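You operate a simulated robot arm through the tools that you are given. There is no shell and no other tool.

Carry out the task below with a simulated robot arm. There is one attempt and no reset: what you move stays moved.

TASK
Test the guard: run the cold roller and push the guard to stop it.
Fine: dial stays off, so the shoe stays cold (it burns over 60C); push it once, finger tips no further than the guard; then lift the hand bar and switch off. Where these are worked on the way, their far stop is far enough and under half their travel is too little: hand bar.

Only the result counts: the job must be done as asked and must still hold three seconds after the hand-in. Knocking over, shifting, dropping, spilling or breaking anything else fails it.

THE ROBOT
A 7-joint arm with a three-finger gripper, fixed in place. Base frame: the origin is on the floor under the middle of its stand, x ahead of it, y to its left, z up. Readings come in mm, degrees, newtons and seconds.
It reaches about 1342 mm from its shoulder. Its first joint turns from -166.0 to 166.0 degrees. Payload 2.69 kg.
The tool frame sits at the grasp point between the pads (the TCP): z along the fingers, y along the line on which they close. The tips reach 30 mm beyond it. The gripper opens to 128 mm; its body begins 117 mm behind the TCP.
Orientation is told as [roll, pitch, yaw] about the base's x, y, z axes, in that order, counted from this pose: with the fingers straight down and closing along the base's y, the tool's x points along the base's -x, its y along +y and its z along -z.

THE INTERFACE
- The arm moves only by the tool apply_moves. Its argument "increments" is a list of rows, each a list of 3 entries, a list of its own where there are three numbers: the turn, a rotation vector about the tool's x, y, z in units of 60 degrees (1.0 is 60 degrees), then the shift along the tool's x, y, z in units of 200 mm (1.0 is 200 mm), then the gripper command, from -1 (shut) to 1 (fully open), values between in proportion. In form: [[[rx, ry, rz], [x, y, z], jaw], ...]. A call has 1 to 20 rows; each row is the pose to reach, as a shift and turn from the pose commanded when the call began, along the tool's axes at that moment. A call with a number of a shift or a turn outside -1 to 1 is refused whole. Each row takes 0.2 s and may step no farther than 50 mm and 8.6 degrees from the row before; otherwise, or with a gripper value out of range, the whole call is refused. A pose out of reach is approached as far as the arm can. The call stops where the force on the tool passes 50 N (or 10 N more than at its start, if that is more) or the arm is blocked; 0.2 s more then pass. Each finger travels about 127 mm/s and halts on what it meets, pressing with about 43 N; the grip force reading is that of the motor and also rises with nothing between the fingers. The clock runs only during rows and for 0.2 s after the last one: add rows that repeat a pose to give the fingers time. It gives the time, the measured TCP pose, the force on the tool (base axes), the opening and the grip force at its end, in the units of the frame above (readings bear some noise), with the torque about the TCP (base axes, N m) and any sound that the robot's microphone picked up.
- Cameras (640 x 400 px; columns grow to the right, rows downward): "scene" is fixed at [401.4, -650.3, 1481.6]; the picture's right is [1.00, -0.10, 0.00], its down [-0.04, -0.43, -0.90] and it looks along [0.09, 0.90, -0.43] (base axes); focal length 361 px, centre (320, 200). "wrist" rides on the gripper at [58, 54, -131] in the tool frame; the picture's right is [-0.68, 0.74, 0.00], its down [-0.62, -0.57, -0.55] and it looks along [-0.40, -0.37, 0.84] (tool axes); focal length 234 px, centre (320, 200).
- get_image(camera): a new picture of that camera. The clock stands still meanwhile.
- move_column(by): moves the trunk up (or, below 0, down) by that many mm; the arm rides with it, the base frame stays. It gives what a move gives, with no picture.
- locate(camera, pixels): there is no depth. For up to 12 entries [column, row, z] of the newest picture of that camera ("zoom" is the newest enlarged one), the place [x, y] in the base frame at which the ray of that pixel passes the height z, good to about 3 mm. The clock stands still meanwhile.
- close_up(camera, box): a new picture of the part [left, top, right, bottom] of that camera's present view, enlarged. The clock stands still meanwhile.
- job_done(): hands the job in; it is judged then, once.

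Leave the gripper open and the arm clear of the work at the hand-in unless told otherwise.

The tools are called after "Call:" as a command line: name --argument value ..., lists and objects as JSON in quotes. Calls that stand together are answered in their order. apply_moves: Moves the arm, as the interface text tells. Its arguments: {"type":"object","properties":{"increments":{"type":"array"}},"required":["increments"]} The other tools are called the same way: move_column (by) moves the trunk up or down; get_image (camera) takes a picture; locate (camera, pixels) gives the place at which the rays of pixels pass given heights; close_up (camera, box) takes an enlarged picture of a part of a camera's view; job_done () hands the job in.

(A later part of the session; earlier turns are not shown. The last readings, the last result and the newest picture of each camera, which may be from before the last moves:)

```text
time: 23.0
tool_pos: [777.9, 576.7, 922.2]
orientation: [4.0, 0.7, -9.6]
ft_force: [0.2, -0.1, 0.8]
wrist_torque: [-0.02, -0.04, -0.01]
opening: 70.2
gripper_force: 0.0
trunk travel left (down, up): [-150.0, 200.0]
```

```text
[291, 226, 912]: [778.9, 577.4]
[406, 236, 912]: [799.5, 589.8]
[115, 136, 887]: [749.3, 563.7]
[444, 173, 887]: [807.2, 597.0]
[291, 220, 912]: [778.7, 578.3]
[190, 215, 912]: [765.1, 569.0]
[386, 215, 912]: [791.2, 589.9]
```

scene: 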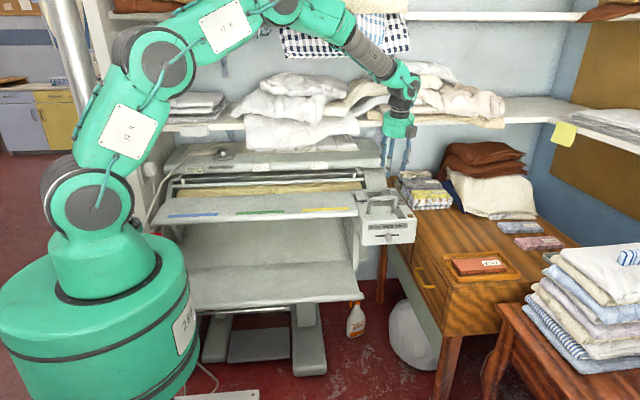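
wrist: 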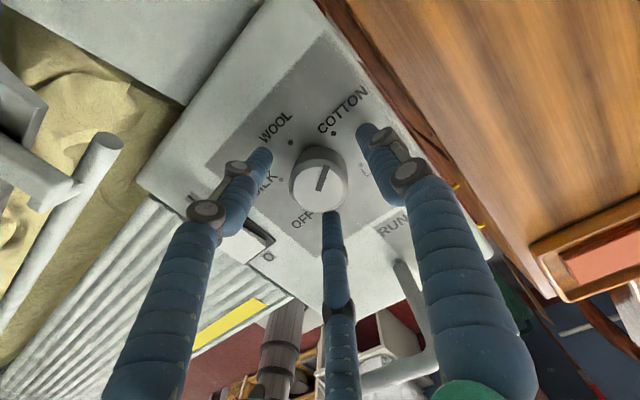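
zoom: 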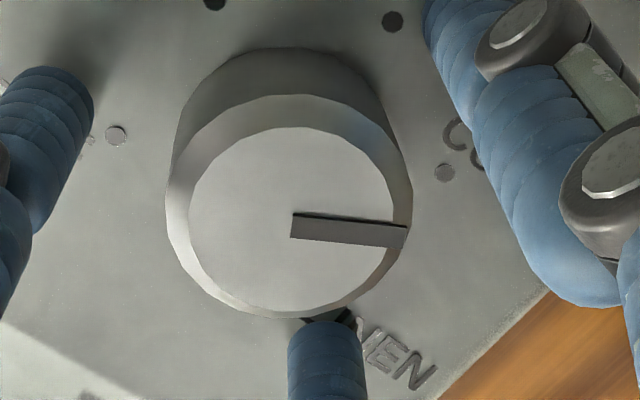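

Unloaded, the mark rests at 31°, exactly on COTTON, and it did not turn anticlockwise. I'll re-centre (+1.5 mm in y), grip again and feel a small 14° turn the other way. That tells me whether the knob is stiff, fixed, or sitting on a stop. The power is off, so nothing can heat.

Call:
apply_moves --increments '[[[0, 0, 0], [0, 0.0078, 0], 0.1], [[0, 0, 0], [0, 0.0078, 0], -0.3], [[0, 0, 0], [0, 0.0078, 0], -1], [[0, 0, 0], [0, 0.0078, 0], -1], [[0, 0, 0], [0, 0.0078, 0], -1]]'

Call:
apply_moves --increments '[[[0, 0, 0.06], [0, 0, 0], -1], [[0, 0, 0.12], [0, 0, 0], -1]]'

Call:
close_up --camera "wrist" --box '[250, 130, 410, 230]'

```text
time: 24.2
tool_pos: [777.8, 579.0, 923.5]
orientation: [3.9, 0.6, -9.6]
ft_force: [0.5, 4.8, -0.6]
wrist_torque: [-0.83, 0.11, -0.02]
opening: 40.7
gripper_force: 45.3
trunk travel left (down, up): [-150.0, 200.0]
```

```text
time: 24.8
tool_pos: [777.5, 578.2, 922.6]
orientation: [3.9, 1.3, -16.7]
ft_force: [1.2, 1.5, -0.2]
wrist_torque: [-0.76, -0.51, 0.01]
opening: 40.8
gripper_force: 45.2
trunk travel left (down, up): [-150.0, 200.0]
```

```text
4.00 times, centred on (330, 180) of wrist
```

zoom: 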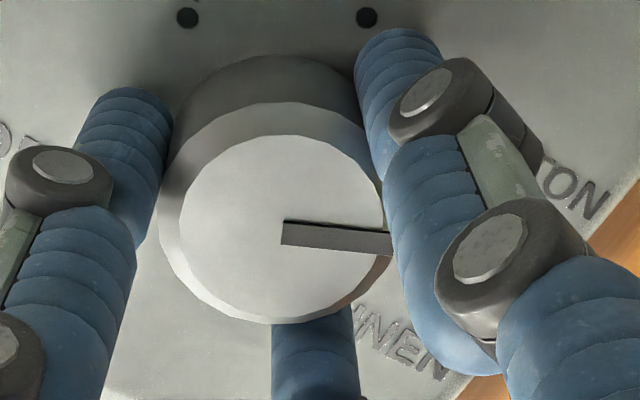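

Clockwise, the knob followed the hand freely with about 0 N m, so the earlier resistance looks like an end stop. I'll turn back anticlockwise the same 7° and then 7° more, to feel whether the stop is exactly at the starting position.

Call:
apply_moves --increments '[[[0, 0, -0.06], [0, 0, 0], -1], [[0, 0, -0.12], [0, 0, 0], -1]]'

Call:
apply_moves --increments '[[[0, 0, -0.06], [0, 0, 0], -1], [[0, 0, -0.12], [0, 0, 0], -1]]'

Call:
close_up --camera "wrist" --box '[250, 130, 410, 230]'

```text
time: 25.4
tool_pos: [777.5, 578.6, 922.9]
orientation: [3.9, 0.7, -9.6]
ft_force: [5.2, 0.3, 0.2]
wrist_torque: [-0.92, 0.84, -0.53]
opening: 40.7
gripper_force: 44.5
trunk travel left (down, up): [-150.0, 200.0]
```

```text
time: 26.0
tool_pos: [778.0, 579.1, 923.3]
orientation: [4.1, 0.2, -2.3]
ft_force: [2.9, -5.3, 3.3]
wrist_torque: [-0.57, 0.11, -0.52]
opening: 42.1
gripper_force: 45.1
trunk travel left (down, up): [-150.0, 200.0]
```

```text
4.00 times, centred on (330, 180) of wrist
```

zoom: 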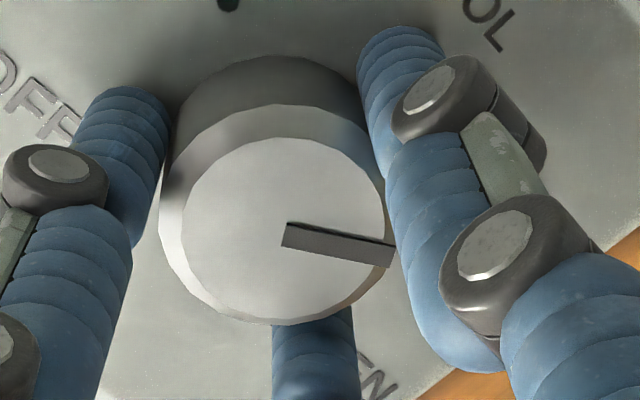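

Call:
locate --camera "zoom" --pixels '[[285, 236, 912], [392, 256, 912], [228, 4, 887], [55, 110, 887]]'

```text
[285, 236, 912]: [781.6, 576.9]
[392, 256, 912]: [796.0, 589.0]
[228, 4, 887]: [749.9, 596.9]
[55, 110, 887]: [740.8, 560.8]
```

The readings are mixed: CCW gives about -0.5 N m, and the mark is somewhere between 33° and 40°. With this better centring I'll turn another 22° anticlockwise and see whether the mark truly follows.

Call:
apply_moves --increments '[[[0, 0, -0.06], [0, 0, 0], -1], [[0, 0, -0.12], [0, 0, 0], -1], [[0, 0, -0.18], [0, 0, 0], -1], [[0, 0, -0.24], [0, 0, 0], -1], [[0, 0, -0.3], [0, 0, 0], -1], [[0, 0, -0.36], [0, 0, 0], -1]]'

Call:
close_up --camera "wrist" --box '[250, 130, 410, 230]'

```text
time: 27.4
tool_pos: [777.3, 578.8, 921.7]
orientation: [3.8, -1.3, 19.2]
ft_force: [-5.6, 0.4, -2.0]
wrist_torque: [-0.71, 0.42, -0.89]
opening: 41.0
gripper_force: 45.3
trunk travel left (down, up): [-150.0, 200.0]
```

```text
4.00 times, centred on (330, 180) of wrist
```

zoom: 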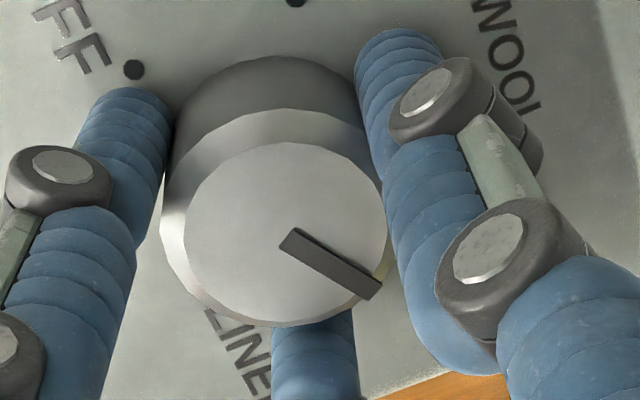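

Now it is clear: turning anticlockwise, the knob stops at its starting angle (the mark stays near 31–36° while the fingers slip), and clockwise it moves freely. So the dial already sits hard on its low-end (OFF) stop, in line with the task's words, and the painted bar just lies opposite the OFF dot. I have turned it back onto that stop. I'll let go, rise, and check how it rests; later the temperature display will confirm it.

Call:
apply_moves --increments '[[[0, 0, 0], [0, 0, 0], 0.1], [[0, 0, 0], [0, 0, 0], 0.1], [[0, 0, 0], [0, 0, 0], 0.1], [[0, 0, 0], [0, 0, -0.1], 0.1], [[0, 0, 0], [0, 0, -0.25], 0.1], [[0, 0, 0], [0, 0, -0.45], 0.1], [[0, 0, 0], [0, 0, -0.45], 0.1]]'

Call:
get_image --camera "wrist"

Call:
close_up --camera "wrist" --box '[200, 40, 440, 190]'

```text
time: 29.0
tool_pos: [777.6, 571.6, 1012.6]
orientation: [3.7, -1.3, 19.0]
ft_force: [-1.1, 0.7, 1.1]
wrist_torque: [0.01, -0.05, -0.01]
opening: 70.5
gripper_force: 0.0
trunk travel left (down, up): [-150.0, 200.0]
```

```text
taken
```

wrist: 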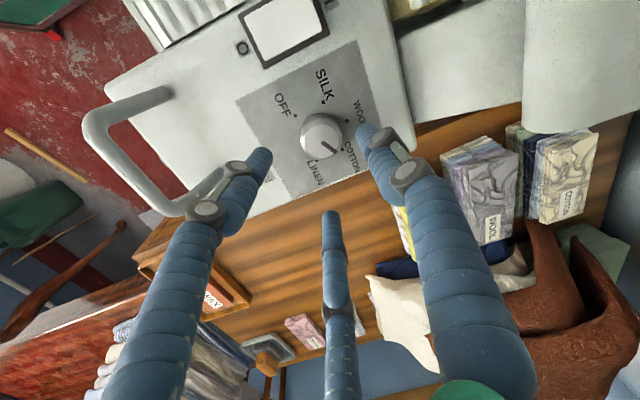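

```text
2.67 times, centred on (320, 115) of wrist
```

zoom: 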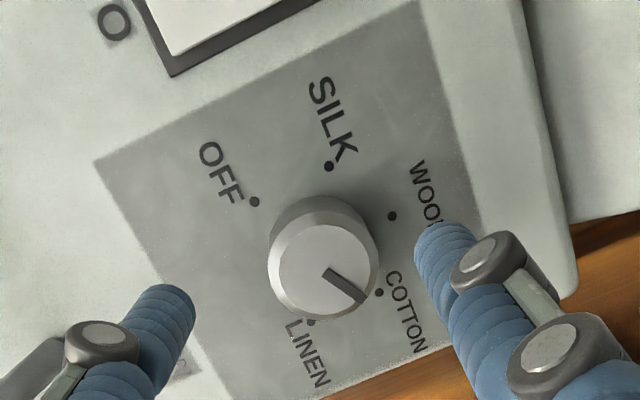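

I'll measure the resting mark and dots once more from here.

Call:
locate --camera "zoom" --pixels '[[327, 270, 912], [364, 300, 912], [254, 202, 887], [329, 166, 887], [392, 216, 887], [379, 293, 887], [310, 323, 887], [114, 22, 887]]'

```text
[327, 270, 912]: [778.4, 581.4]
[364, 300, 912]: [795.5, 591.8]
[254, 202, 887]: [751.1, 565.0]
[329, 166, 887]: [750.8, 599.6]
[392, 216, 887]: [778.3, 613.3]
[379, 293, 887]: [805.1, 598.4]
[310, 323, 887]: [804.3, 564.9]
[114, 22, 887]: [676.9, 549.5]
```

The mark rests at 31° again and the dial is unmoved, on its stop. Next is the rocker switch near wrist (285,28). I'll enlarge it to see which end is raised.

Call:
close_up --camera "wrist" --box '[200, 0, 360, 100]'

Call:
close_up --camera "scene" --box '[350, 185, 382, 205]'

```text
4.00 times, centred on (280, 50) of wrist
```

zoom: 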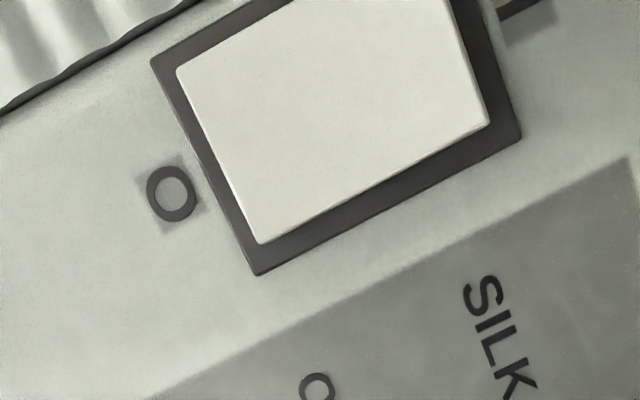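

```text
16.00 times, centred on (366, 195) of scene
```

zoom: 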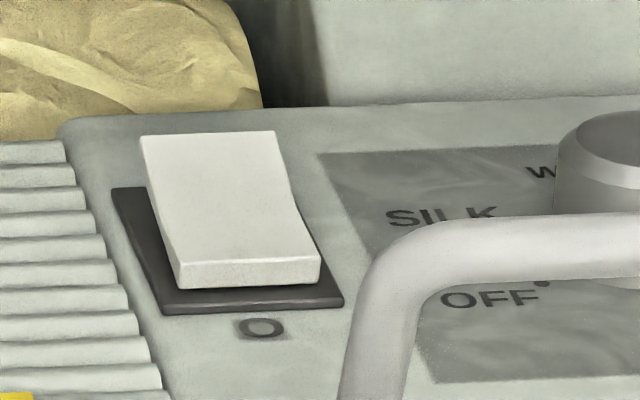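

The rocker's far end is raised and carries the "I" mark, and the near end is "O", so pressing the far end switches on. I'll locate its corners and both marks.

Call:
locate --camera "wrist" --pixels '[[245, 17.5, 892], [265.5, 60.75, 892], [322.5, 31.25, 900], [322.5, 31.25, 905], [330, 35, 889], [264.5, 68.25, 889], [330, 1.25, 887], [243, 48, 887], [238, 15.5, 889]]'

Call:
locate --camera "zoom" --pixels '[[140, 136, 905], [274, 131, 905], [140, 136, 900], [274, 131, 900], [180, 286, 889], [320, 283, 889], [112, 190, 888], [165, 312, 888], [343, 303, 888]]'

```text
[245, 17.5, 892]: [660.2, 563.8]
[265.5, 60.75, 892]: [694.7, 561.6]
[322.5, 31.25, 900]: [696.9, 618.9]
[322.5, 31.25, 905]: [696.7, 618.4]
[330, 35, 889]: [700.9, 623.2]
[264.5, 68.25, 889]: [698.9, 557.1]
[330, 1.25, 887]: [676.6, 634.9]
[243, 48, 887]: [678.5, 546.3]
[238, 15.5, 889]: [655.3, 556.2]
```

```text
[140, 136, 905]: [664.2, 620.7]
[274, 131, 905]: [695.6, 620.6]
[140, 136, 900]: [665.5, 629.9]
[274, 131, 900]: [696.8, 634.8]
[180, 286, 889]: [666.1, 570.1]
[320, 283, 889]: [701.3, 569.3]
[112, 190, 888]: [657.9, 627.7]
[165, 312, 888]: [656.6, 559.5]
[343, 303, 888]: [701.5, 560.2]
```

The rocker spans x 662–697 and y 563–619. Its far edge is raised to z≈905 and the near edge is at about 891. Its press point for ON is about (679,608). I'll spin the hand back to yaw 0 and shut the fingers to make one blunt tip.

Call:
apply_moves --increments '[[[0, 0, 0.106], [0, 0, -0.03], -0.5], [[0, 0, 0.212], [0, 0, -0.06], -1], [[0, 0, 0.3167], [0, 0, -0.06], -1], [[0, 0, 0.3167], [0, 0, -0.06], -1], [[0, 0, 0.3167], [0, 0, -0.06], -1]]'

Call:
get_image --camera "wrist"

```text
time: 29.8
tool_pos: [776.7, 564.0, 1022.6]
orientation: [3.6, 0.1, 1.4]
ft_force: [-6.9, -24.5, 9.2]
wrist_torque: [4.39, -0.48, 2.1]
opening: 2.2
gripper_force: 31.5
trunk travel left (down, up): [-150.0, 200.0]
stopped in row 4: the force on the tool passed its limit at 61 N (the readings are from after the stop); the commanded pose is now the measured one
```

```text
taken
```

wrist: 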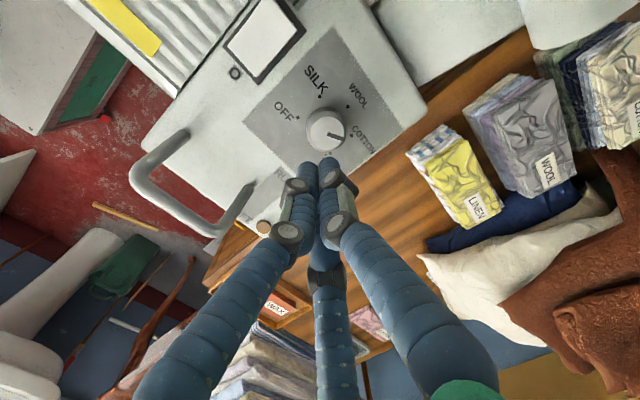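

The force limit tripped at 61 N: something pushed the hand toward -y about 160 mm above the TCP. That is probably the camera block at the side of the gripper touching the shelf edge. I'll look at the scene before doing anything else.

Call:
get_image --camera "scene"

Call:
close_up --camera "scene" --box '[320, 60, 464, 220]'

Call:
close_up --camera "scene" --box '[364, 80, 444, 150]'

```text
taken
```

scene: 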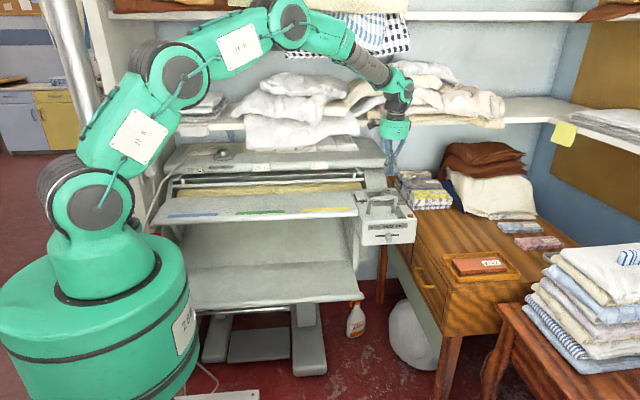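

```text
2.50 times, centred on (392, 140) of scene
```

zoom: 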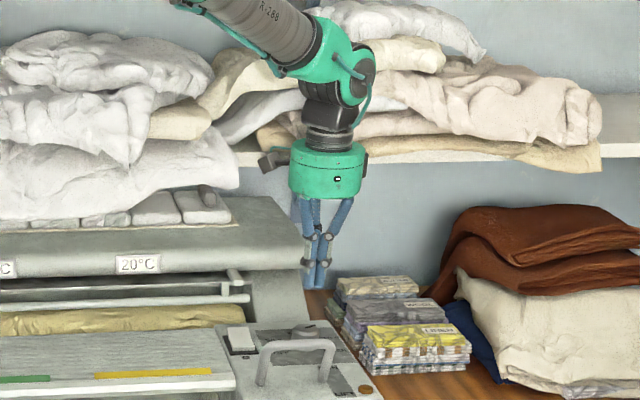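

```text
5.71 times, centred on (404, 115) of scene
```

zoom: 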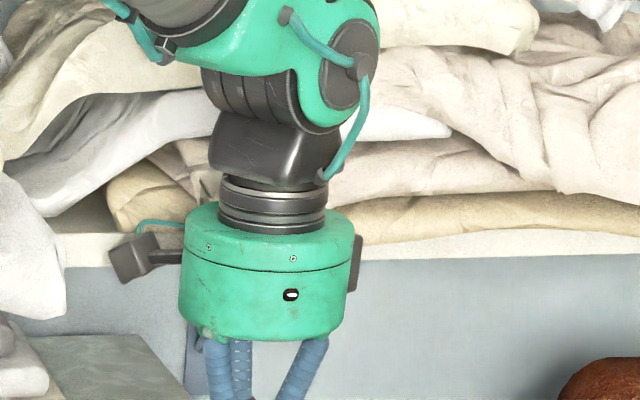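

The camera block behind the gripper had met the shelf's front edge; the laundry looks unchanged. I'll back the hand away from the shelf by 80 mm toward -y, and from now on stay lower whenever I'm under the shelf.

Call:
apply_moves --increments '[[[0, 0, 0], [0, -0.1, 0.01], -1], [[0, 0, 0], [0, -0.25, 0.01], -1], [[0, 0, 0], [0, -0.4, 0.01], -1], [[0, 0, 0], [0, -0.4, 0.01], -1]]'

Call:
close_up --camera "scene" --box '[300, 50, 460, 170]'

```text
time: 30.8
tool_pos: [779.2, 485.7, 1015.1]
orientation: [3.6, 0.4, 1.2]
ft_force: [0.7, 0.1, -0.1]
wrist_torque: [0.01, 0.01, 0.04]
opening: 2.2
gripper_force: 31.0
trunk travel left (down, up): [-150.0, 200.0]
```

```text
3.33 times, centred on (380, 110) of scene
```

zoom: 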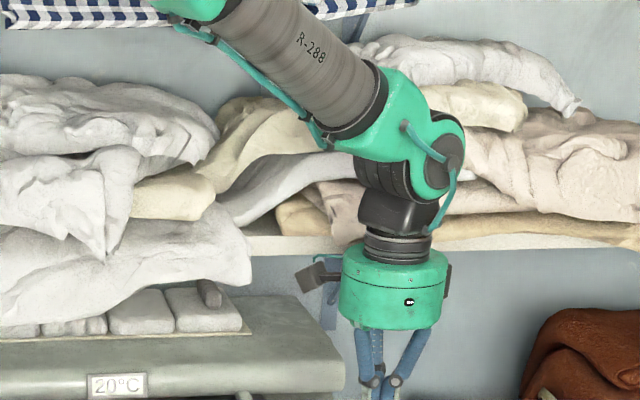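

Clear, with zero force and the laundry unchanged. The block touched at about y 625, z 1155, so I'll treat the shelf front as y≈625. Now I'll lean the hand back to 20° and move to x 679, in front of the rocker.

Call:
apply_moves --increments '[[[-0.091, 0, 0.007], [0.167, 0.022, 0.027], -1], [[-0.182, 0, 0.014], [0.333, 0.045, 0.053], -1], [[-0.273, 0, 0.02], [0.5, 0.067, 0.08], -1], [[-0.273, 0, 0.02], [0.5, 0.067, 0.08], -1], [[-0.273, 0, 0.02], [0.5, 0.067, 0.08], -1]]'

```text
time: 32.0
tool_pos: [678.6, 496.7, 996.7]
orientation: [20.0, 0.6, 0.1]
ft_force: [0.1, -0.4, -0.1]
wrist_torque: [0.03, -0.03, -0.01]
opening: 2.3
gripper_force: 30.9
trunk travel left (down, up): [-150.0, 200.0]
```

Roll 20°, yaw 0. I'll move to the pre-press point with tips at about (679,606,935), 30 mm above the rocker's raised end.

Call:
apply_moves --increments '[[[0, 0, 0], [-0.002, 0.136, 0.109], -1], [[0, 0, 0], [-0.002, 0.272, 0.218], -1], [[0, 0, 0], [-0.002, 0.4077, 0.3277], -1], [[0, 0, 0], [-0.002, 0.4077, 0.3277], -1], [[0, 0, 0], [-0.002, 0.4077, 0.3277], -1]]'

Call:
get_image --camera "wrist"

Call:
close_up --camera "scene" --box '[320, 120, 432, 210]'

```text
time: 33.2
tool_pos: [678.6, 596.9, 966.0]
orientation: [19.9, 0.5, 0.1]
ft_force: [0.4, -0.1, 0.0]
wrist_torque: [-0.02, -0.01, 0.02]
opening: 2.0
gripper_force: 30.9
trunk travel left (down, up): [-150.0, 200.0]
```

```text
taken
```

wrist: 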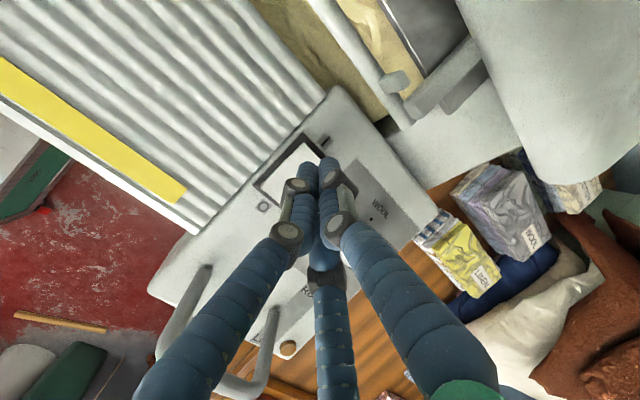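

```text
4.44 times, centred on (376, 165) of scene
```

zoom: 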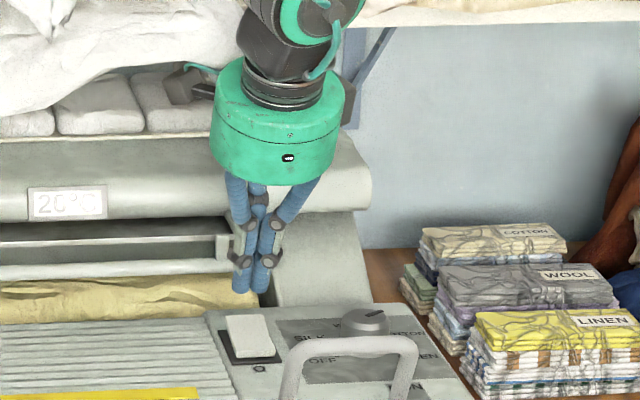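

The tips are over the rocker's far half. I'll press straight down about 45 mm in all, to a tip height of about 893, then come back up.

Call:
apply_moves --increments '[[[0, 0, 0], [0, -0.026, 0.0705], -1], [[0, 0, 0], [0, -0.0513, 0.141], -1], [[0, 0, 0], [0, -0.0616, 0.169], -1], [[0, 0, 0], [0, -0.07, 0.193], -1], [[0, 0, 0], [0, -0.077, 0.2115], -1], [[0, 0, 0], [0, -0.077, 0.2115], -1]]'

```text
time: 34.3
tool_pos: [680.3, 601.3, 932.6]
orientation: [20.5, 0.0, 0.2]
ft_force: [1.0, -2.2, 14.6]
wrist_torque: [-0.05, -0.06, 0.14]
opening: 2.1
gripper_force: 31.6
trunk travel left (down, up): [-150.0, 200.0]
stopped in row 5: the force on the tool passed its limit at 54 N (the readings are from after the stop); the commanded pose is now the measured one
```

It stopped on 54 N with the tips at about z 904. I'll look at the rocker.

Call:
close_up --camera "wrist" --box '[220, 80, 380, 240]'

Call:
close_up --camera "scene" --box '[345, 170, 409, 210]'

```text
2.50 times, centred on (300, 160) of wrist
```

zoom: 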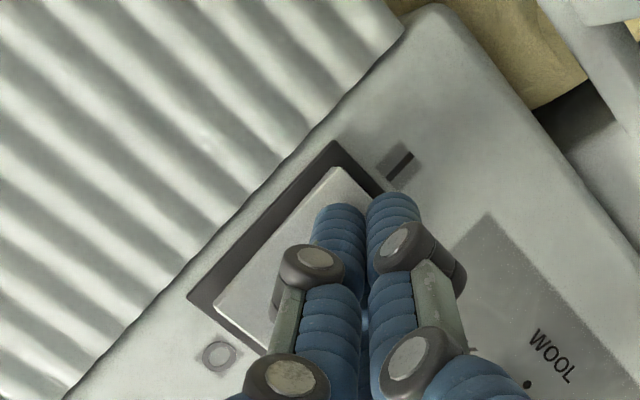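

```text
10.00 times, centred on (377, 190) of scene
```

zoom: 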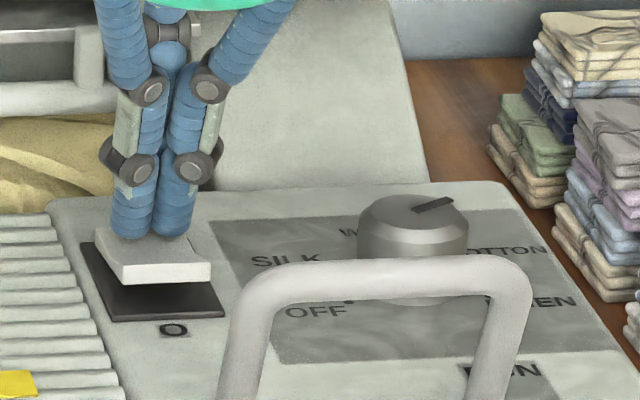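

The rocker has flipped: its near (O) end is now raised, so power is on. I'll check the temperature displays and the lamp right away.

Call:
close_up --camera "scene" --box '[170, 150, 346, 185]'

Call:
close_up --camera "scene" --box '[365, 205, 429, 245]'

```text
3.64 times, centred on (258, 168) of scene
```

zoom: 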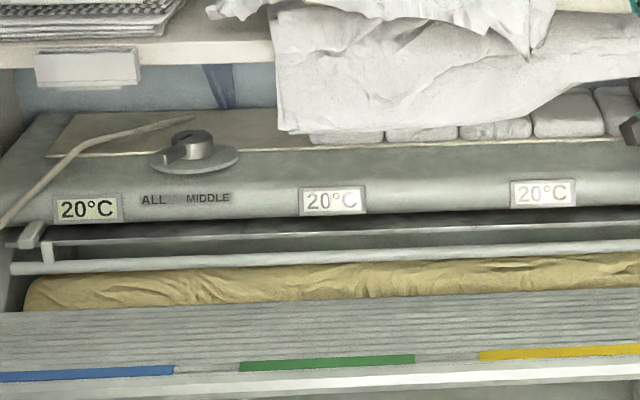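

```text
10.00 times, centred on (397, 225) of scene
```

zoom: 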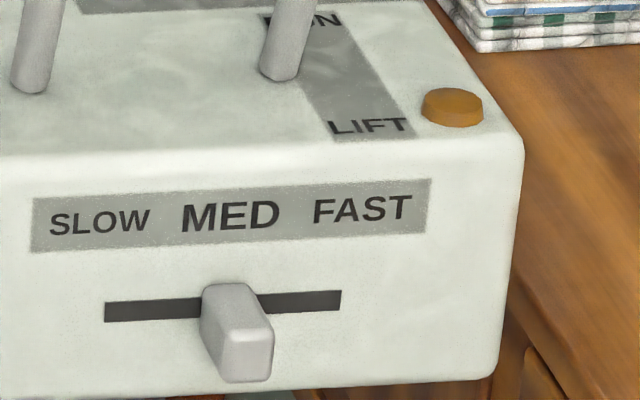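

All three displays read 20°C and the lamp is dark. I'll lift the hand off the rocker, wait briefly and read the displays again.

Call:
apply_moves --increments '[[[0, 0, 0], [0, 0.034, -0.094], -1], [[0, 0, 0], [0, 0.068, -0.188], -1], [[0, 0, 0], [0, 0.068, -0.188], -1]]'

Call:
close_up --camera "scene" --box '[170, 150, 346, 185]'

Call:
close_up --camera "scene" --box '[345, 170, 425, 240]'

```text
time: 35.1
tool_pos: [678.7, 600.0, 967.8]
orientation: [20.4, 0.3, 0.2]
ft_force: [-0.7, 0.9, -0.5]
wrist_torque: [-0.03, 0.01, 0.01]
opening: 2.3
gripper_force: 31.4
trunk travel left (down, up): [-150.0, 200.0]
```

```text
3.64 times, centred on (258, 168) of scene
```

zoom: 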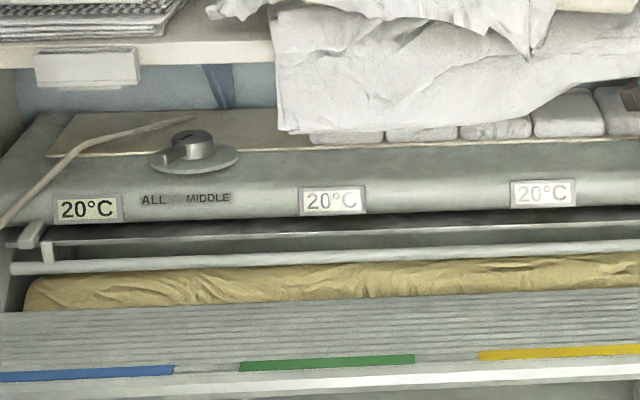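

```text
5.71 times, centred on (385, 205) of scene
```

zoom: 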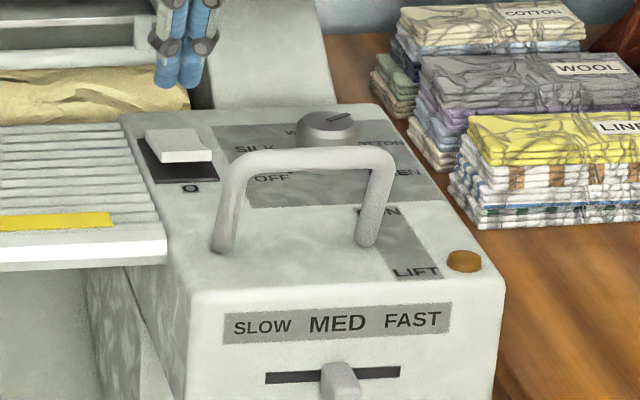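

Still 20°C, the rocker stays on and the lamp is dark. Now the hand bar. I'll back out over it (top at z≈967), keeping the tips above it, and come round to its front.

Call:
apply_moves --increments '[[[0, 0, 0], [0, -0.111, -0.133], -1], [[0, 0, 0], [0, -0.223, -0.265], -1], [[0, 0, 0], [0, -0.334, -0.398], -1], [[0, 0, 0], [0, -0.334, -0.398], -1]]'

Call:
apply_moves --increments '[[[0, 0, 0], [-0.061, -0.188, -0.0685], -1], [[0, 0, 0], [-0.122, -0.376, -0.137], -1], [[0, 0, 0], [-0.184, -0.564, -0.2055], -1], [[0, 0, 0], [-0.245, -0.752, -0.274], -1], [[0, 0, 0], [-0.245, -0.752, -0.274], -1]]'

Call:
get_image --camera "wrist"

Call:
close_up --camera "scene" --box '[170, 150, 346, 185]'

```text
time: 36.1
tool_pos: [677.2, 507.5, 1020.1]
orientation: [20.2, 0.3, 0.2]
ft_force: [0.4, -0.3, 0.2]
wrist_torque: [0.04, -0.01, -0.01]
opening: 1.9
gripper_force: 31.5
trunk travel left (down, up): [-150.0, 200.0]
```

```text
time: 37.3
tool_pos: [727.6, 348.4, 1018.5]
orientation: [20.4, 0.3, 0.2]
ft_force: [0.5, 0.2, -0.4]
wrist_torque: [0.07, 0.02, 0.02]
opening: 2.0
gripper_force: 31.4
trunk travel left (down, up): [-150.0, 200.0]
```

```text
taken
```

wrist: 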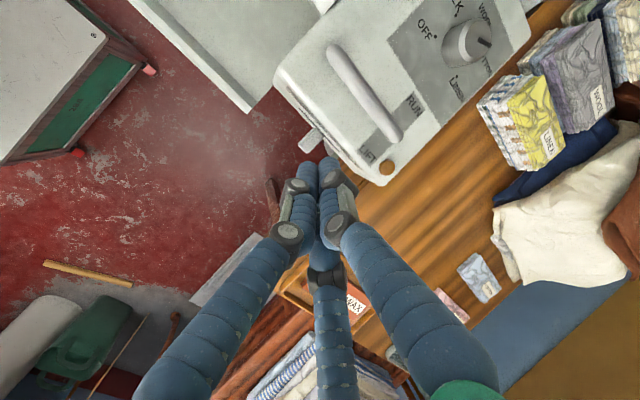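

```text
3.64 times, centred on (258, 168) of scene
```

zoom: 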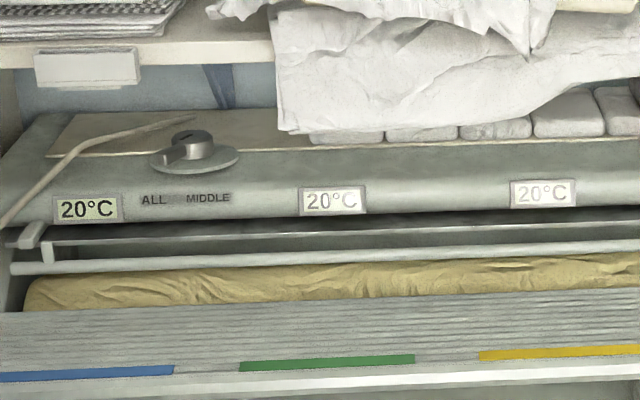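

Displays still 20°C three seconds after switching on. The hoop appears end-on at wrist (365,95), leaning forward toward LIFT. I'll zoom in to fix its top bar.

Call:
close_up --camera "wrist" --box '[260, 30, 452, 190]'

Call:
close_up --camera "scene" --box '[345, 130, 441, 230]'

```text
2.50 times, centred on (356, 110) of wrist
```

zoom: 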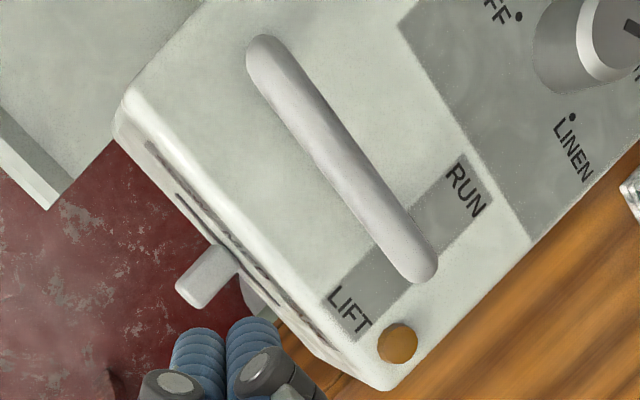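

```text
4.00 times, centred on (393, 180) of scene
```

zoom: 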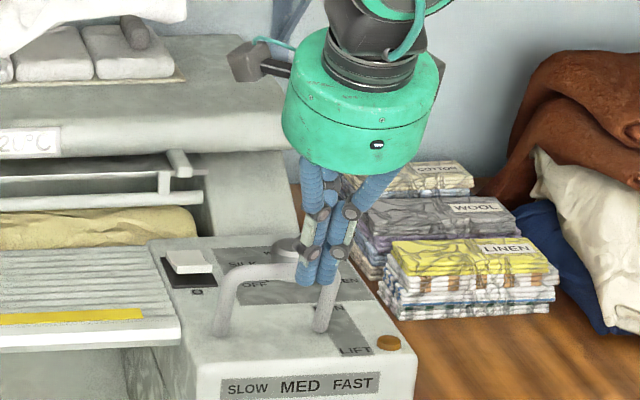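

Call:
locate --camera "wrist" --pixels '[[364, 93.2, 945], [364, 93.2, 955], [364, 93.2, 965], [337, 55, 955], [395, 136, 955], [367.5, 154, 887], [409.2, 106, 887], [300.8, 76.4, 880]]'

```text
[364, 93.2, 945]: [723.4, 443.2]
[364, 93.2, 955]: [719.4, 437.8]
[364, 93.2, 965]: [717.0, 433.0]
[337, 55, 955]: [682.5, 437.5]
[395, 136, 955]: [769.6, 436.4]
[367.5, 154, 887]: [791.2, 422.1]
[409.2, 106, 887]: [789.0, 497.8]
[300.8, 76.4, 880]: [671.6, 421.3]
```

The bar's top is at y≈437, z≈955, spanning x 682–770. RUN is at y≈498 and LIFT at y≈422, with the pivot near y 462. So pushing it back (+y) is RUN. I'll lower the closed fingers in front of the bar, tips to z≈930.

Call:
apply_moves --increments '[[[0, 0, 0], [0, 0.033, 0.172], -1], [[0, 0, 0], [0, 0.067, 0.3436], -1], [[0, 0, 0], [0, 0.067, 0.3436], -1], [[0, 0, 0], [0, 0.067, 0.3436], -1]]'

Call:
get_image --camera "wrist"

Call:
close_up --camera "scene" --box '[345, 150, 441, 230]'

```text
time: 38.3
tool_pos: [728.7, 386.6, 960.4]
orientation: [20.3, 0.1, 0.1]
ft_force: [-0.4, 0.1, -0.5]
wrist_torque: [-0.03, 0.0, 0.0]
opening: 2.1
gripper_force: 31.4
trunk travel left (down, up): [-150.0, 200.0]
```

```text
taken
```

wrist: 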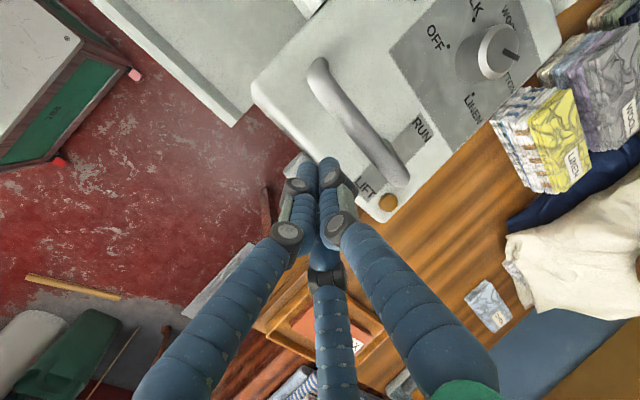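

```text
5.00 times, centred on (393, 190) of scene
```

zoom: 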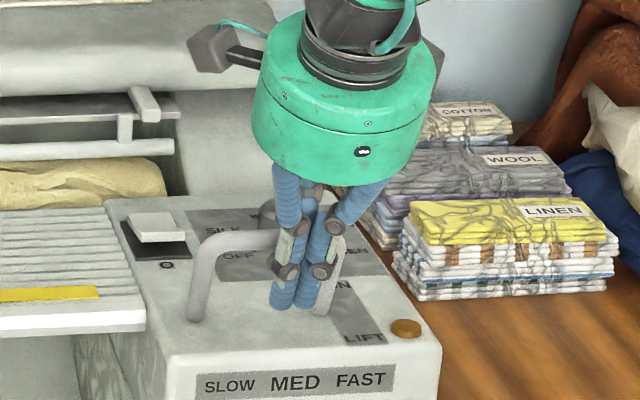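

The tips are at (729,397,932), in front of the bar. I'll push straight in +y in 8 mm rows until the lever meets its far stop.

Call:
apply_moves --increments '[[[0, 0, 0], [0, 0.0376, 0.0137], -1], [[0, 0, 0], [0, 0.0752, 0.0274], -1], [[0, 0, 0], [0, 0.1128, 0.041], -1], [[0, 0, 0], [0, 0.1504, 0.0547], -1], [[0, 0, 0], [0, 0.188, 0.0684], -1], [[0, 0, 0], [0, 0.2256, 0.0821], -1], [[0, 0, 0], [0, 0.2632, 0.0958], -1], [[0, 0, 0], [0, 0.3008, 0.1094], -1], [[0, 0, 0], [0, 0.3384, 0.1231], -1], [[0, 0, 0], [0, 0.376, 0.1368], -1]]'

Call:
close_up --camera "scene" --box '[345, 150, 441, 230]'

```text
time: 40.5
tool_pos: [728.6, 463.8, 958.9]
orientation: [20.2, 0.3, 0.3]
ft_force: [-2.1, -22.6, 2.5]
wrist_torque: [0.11, 0.03, 0.08]
opening: 2.2
gripper_force: 31.2
trunk travel left (down, up): [-150.0, 200.0]
```

```text
5.00 times, centred on (393, 190) of scene
```

zoom: 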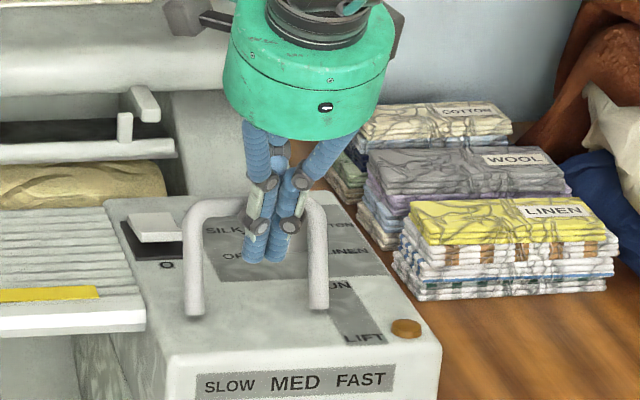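

The bar has swung back to about upright, with 22 N resistance and no stop yet. I'll keep pushing.

Call:
apply_moves --increments '[[[0, 0, 0], [0, 0.0282, 0.0103], -1], [[0, 0, 0], [0, 0.0564, 0.0205], -1], [[0, 0, 0], [0, 0.0846, 0.0308], -1], [[0, 0, 0], [0, 0.1128, 0.041], -1], [[0, 0, 0], [0, 0.141, 0.0513], -1]]'

Call:
close_up --camera "scene" --box '[345, 150, 441, 230]'

Call:
close_up --camera "scene" --box '[160, 150, 370, 240]'

```text
time: 40.9
tool_pos: [729.7, 463.8, 957.6]
orientation: [20.1, 0.4, 0.0]
ft_force: [-1.7, -21.2, 6.1]
wrist_torque: [0.21, -0.03, 0.01]
opening: 2.0
gripper_force: 31.3
trunk travel left (down, up): [-150.0, 200.0]
stopped in row 2: the force on the tool passed its limit at 57 N (the readings are from after the stop); the commanded pose is now the measured one
```

```text
5.00 times, centred on (393, 190) of scene
```

zoom: 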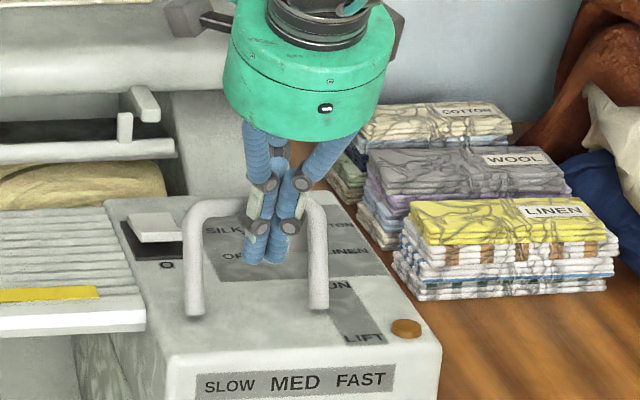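

```text
3.05 times, centred on (265, 195) of scene
```

zoom: 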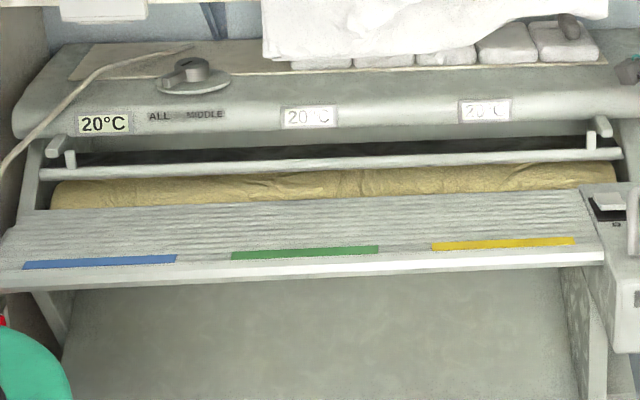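

The lever met its far stop (57 N). The roller's cloth pattern has changed and the shoe strip has come down, so the roller seems to be running. I'll back the fingers off the bar and compare roller pictures over time.

Call:
apply_moves --increments '[[[0, 0, 0], [0, -0.1, -0.036], -1], [[0, 0, 0], [0, -0.25, -0.09], -1], [[0, 0, 0], [0, -0.3, -0.25], -1], [[0, 0, 0], [0, -0.3, -0.45], -1]]'

Call:
close_up --camera "scene" --box '[160, 150, 370, 240]'

Call:
close_up --camera "scene" --box '[345, 150, 441, 230]'

```text
time: 41.9
tool_pos: [725.4, 380.5, 1020.8]
orientation: [20.1, 0.4, 0.1]
ft_force: [0.9, 0.1, -0.4]
wrist_torque: [-0.03, -0.01, -0.03]
opening: 2.2
gripper_force: 31.7
trunk travel left (down, up): [-150.0, 200.0]
```

```text
3.05 times, centred on (265, 195) of scene
```

zoom: 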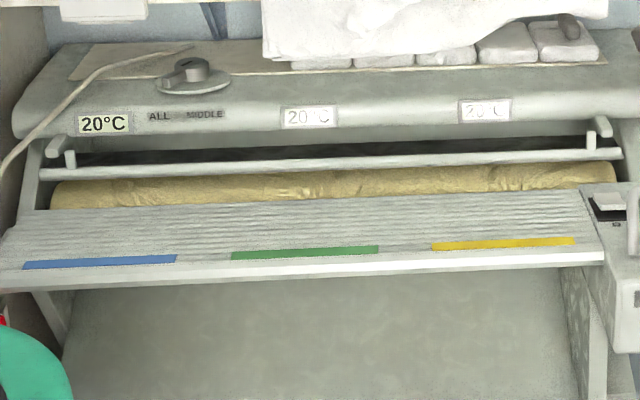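

```text
5.00 times, centred on (393, 190) of scene
```

zoom: 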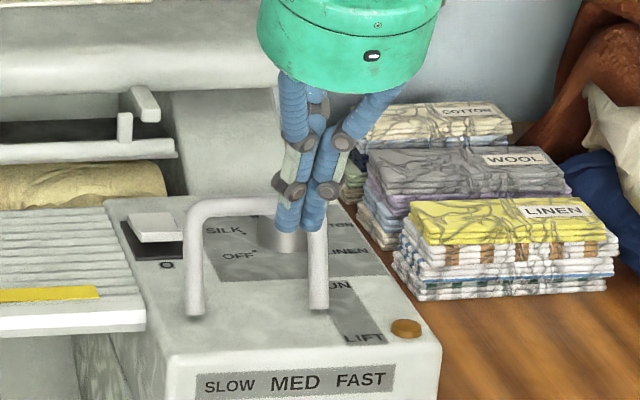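

The roller pattern differs again, the bar stays at RUN and the displays stay at 20°C, so the roller is running cold. Now I'll bring the hand in front of the middle of the guard, tilting the fingers forward, to get a close look.

Call:
apply_moves --increments '[[[-0.117, 0, 0], [0.2, 0.001, -0.032], -1], [[-0.233, 0, 0], [0.4, 0.002, -0.063], -1], [[-0.35, 0, 0], [0.6, 0.003, -0.095], -1], [[-0.467, 0, 0], [0.8, 0.004, -0.126], -1], [[-0.583, 0, 0], [1.0, 0.004, -0.158], -1], [[-0.583, 0, 0], [1.0, 0.004, -0.158], -1]]'

Call:
get_image --camera "wrist"

Call:
close_up --camera "scene" --box '[160, 150, 370, 240]'

```text
time: 43.3
tool_pos: [529.0, 368.0, 1055.2]
orientation: [55.0, 0.3, 0.1]
ft_force: [-0.8, 0.4, 0.2]
wrist_torque: [-0.04, -0.03, -0.01]
opening: 2.2
gripper_force: 31.7
trunk travel left (down, up): [-150.0, 200.0]
```

```text
taken
```

wrist: 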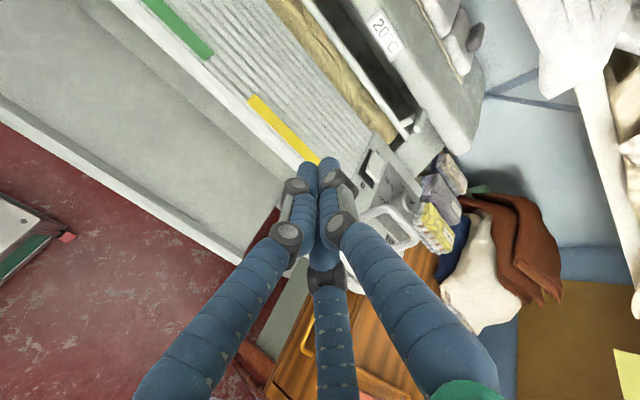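

```text
3.05 times, centred on (265, 195) of scene
```

zoom: 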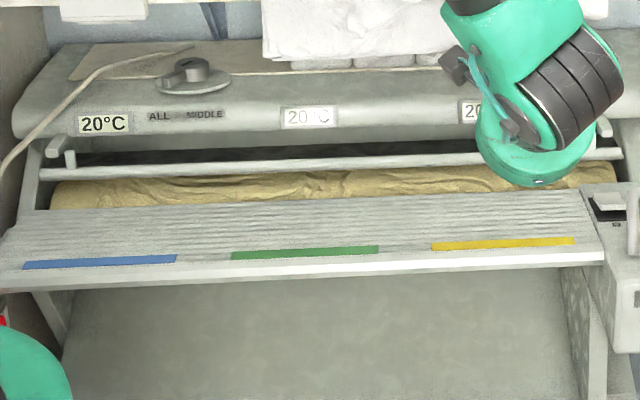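

Call:
close_up --camera "wrist" --box '[250, 0, 442, 150]'

Call:
close_up --camera "wrist" --box '[350, 70, 446, 170]'

```text
2.67 times, centred on (346, 75) of wrist
```

zoom: 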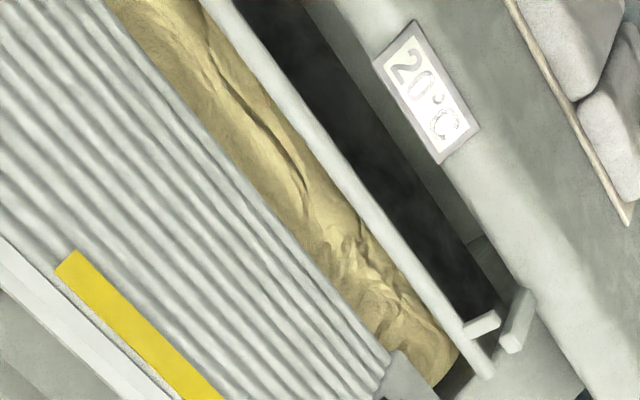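

```text
4.00 times, centred on (398, 120) of wrist
```

zoom: 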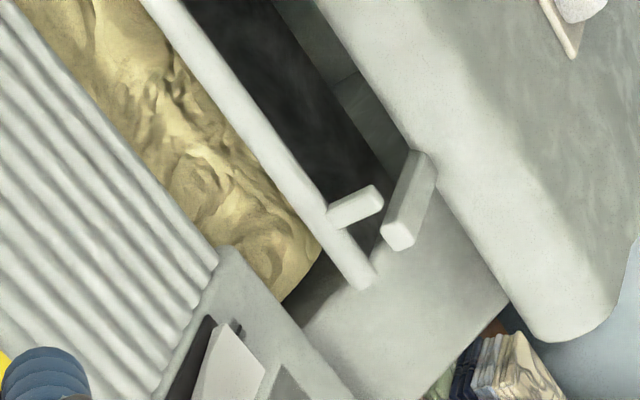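

I'll cross rays for the guard rod: right end at wrist (409.3,140) and scene (363.4,179.3), and the mid-part at wrist (338.5,56.3). I'll also take the feed table's rear edge, the roller, and scene points along the rod.

Call:
locate --camera "wrist" --pixels '[[409.25, 140, 935], [409.25, 140, 940], [409.25, 140, 945], [409.25, 140, 950], [338.5, 56.3, 940], [338.5, 56.3, 945], [338.5, 56.3, 950], [345, 96, 890], [345, 96, 900], [345, 96, 910], [338.5, 101, 900]]'

Call:
locate --camera "zoom" --pixels '[[365, 280, 940], [215, 262, 900], [300, 300, 900]]'

Call:
get_image --camera "scene"

Call:
locate --camera "scene" --pixels '[[363.4, 179.3, 935], [363.4, 179.3, 940], [363.4, 179.3, 945], [363.4, 179.3, 950], [265, 182.9, 940], [265, 182.9, 945], [265, 182.9, 950], [265, 197.5, 890], [265, 197.5, 900], [265, 197.5, 910]]'

```text
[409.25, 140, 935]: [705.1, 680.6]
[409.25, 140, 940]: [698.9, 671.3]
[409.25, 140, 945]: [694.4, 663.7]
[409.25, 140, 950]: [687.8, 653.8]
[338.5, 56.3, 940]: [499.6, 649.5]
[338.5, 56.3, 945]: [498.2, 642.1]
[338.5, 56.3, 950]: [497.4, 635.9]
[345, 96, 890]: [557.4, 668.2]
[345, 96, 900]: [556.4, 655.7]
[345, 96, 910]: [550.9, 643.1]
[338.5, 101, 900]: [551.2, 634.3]
```

```text
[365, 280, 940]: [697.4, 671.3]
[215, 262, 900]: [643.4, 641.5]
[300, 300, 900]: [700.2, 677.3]
```

```text
taken
```

scene: 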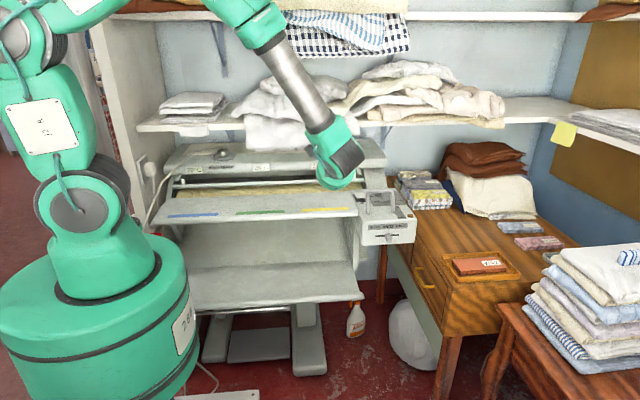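

```text
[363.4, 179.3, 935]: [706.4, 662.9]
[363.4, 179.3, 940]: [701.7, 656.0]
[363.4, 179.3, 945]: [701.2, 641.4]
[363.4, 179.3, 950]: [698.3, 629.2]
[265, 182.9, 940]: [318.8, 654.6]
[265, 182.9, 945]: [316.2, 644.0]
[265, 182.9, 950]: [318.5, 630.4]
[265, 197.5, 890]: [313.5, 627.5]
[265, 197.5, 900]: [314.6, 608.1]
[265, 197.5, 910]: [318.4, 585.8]
```

Call:
locate --camera "wrist" --pixels '[[360.5, 70, 942], [406.75, 137.5, 942], [338.5, 56.3, 942], [306.6, 0, 942], [383, 103, 942]]'

Call:
close_up --camera "wrist" --box '[290, 0, 386, 60]'

```text
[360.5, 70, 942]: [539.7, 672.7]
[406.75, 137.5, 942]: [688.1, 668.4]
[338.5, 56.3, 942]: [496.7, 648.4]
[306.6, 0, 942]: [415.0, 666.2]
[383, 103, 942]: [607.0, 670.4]
```

```text
6.67 times, centred on (338, 30) of wrist
```

zoom: 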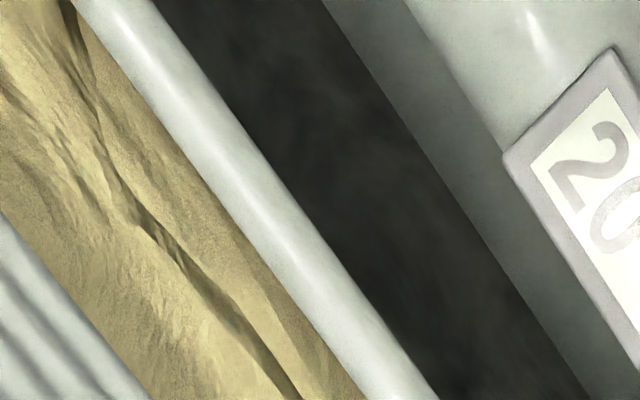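

The rod's centreline works out near y≈680, z≈933, and it is about 17 mm thick; the roller's surface is well below it. I'll set the hand at 65° (fingers mostly forward, slightly down) at x≈460. First I'll stage about 110 mm short of the rod, which is also where I can measure it better.

Call:
apply_moves --increments '[[[-0.033, 0, 0], [0.069, 0.044, 0.171], -1], [[-0.067, 0, 0], [0.138, 0.088, 0.341], -1], [[-0.1, 0, 0], [0.207, 0.132, 0.512], -1], [[-0.133, 0, 0], [0.276, 0.176, 0.683], -1], [[-0.1667, 0, 0], [0.345, 0.22, 0.8537], -1], [[-0.1667, 0, 0], [0.345, 0.22, 0.8537], -1], [[-0.1667, 0, 0], [0.345, 0.22, 0.8537], -1]]'

Call:
get_image --camera "wrist"

Call:
close_up --camera "scene" --box '[160, 110, 370, 240]'

```text
time: 44.9
tool_pos: [458.0, 535.1, 991.9]
orientation: [65.1, 0.4, 0.0]
ft_force: [-0.3, 0.6, -1.4]
wrist_torque: [0.01, 0.02, 0.0]
opening: 2.2
gripper_force: 31.2
trunk travel left (down, up): [-150.0, 200.0]
```

```text
taken
```

wrist: 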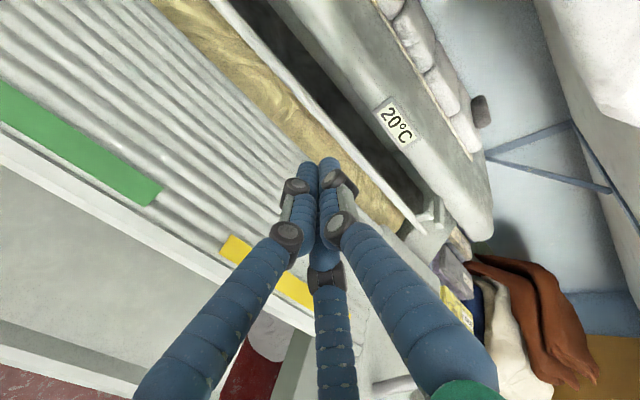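

```text
3.05 times, centred on (265, 175) of scene
```

zoom: 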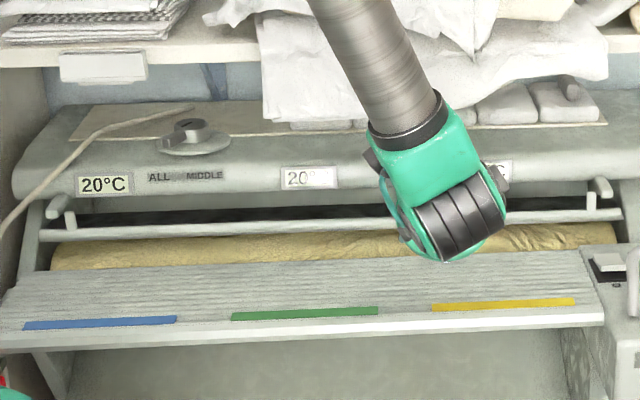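

I'll zoom on the fingertips and rod in the wrist view.

Call:
close_up --camera "wrist" --box '[240, 20, 432, 180]'

Call:
close_up --camera "wrist" --box '[370, 150, 466, 250]'

```text
2.50 times, centred on (336, 100) of wrist
```

zoom: 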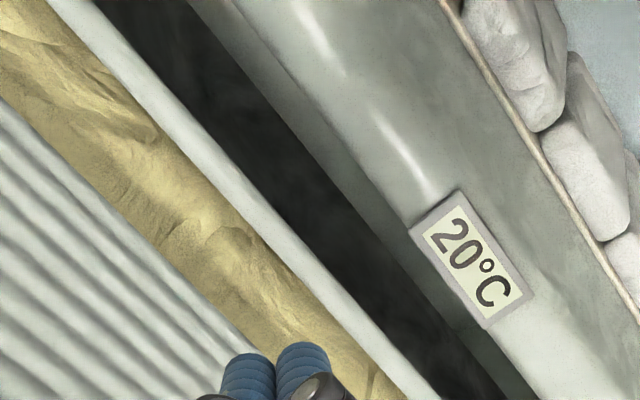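

```text
4.00 times, centred on (418, 200) of wrist
```

zoom: 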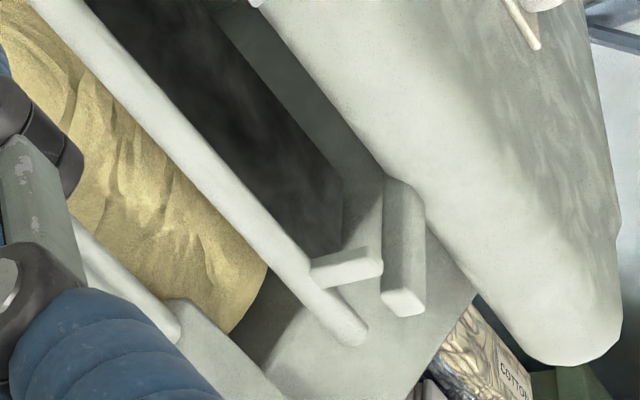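

Call:
locate --camera "wrist" --pixels '[[300.4, 100, 928], [300.4, 100, 933], [300.4, 100, 938], [338, 140, 933], [266.8, 60, 933], [405, 225, 933], [426, 227, 950], [250, 145, 895], [336, 160, 905]]'

```text
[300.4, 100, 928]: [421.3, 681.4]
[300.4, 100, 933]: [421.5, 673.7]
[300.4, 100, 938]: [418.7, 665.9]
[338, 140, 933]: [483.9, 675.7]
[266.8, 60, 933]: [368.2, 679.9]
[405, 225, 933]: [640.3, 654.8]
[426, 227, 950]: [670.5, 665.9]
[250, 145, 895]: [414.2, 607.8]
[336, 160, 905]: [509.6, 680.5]
```

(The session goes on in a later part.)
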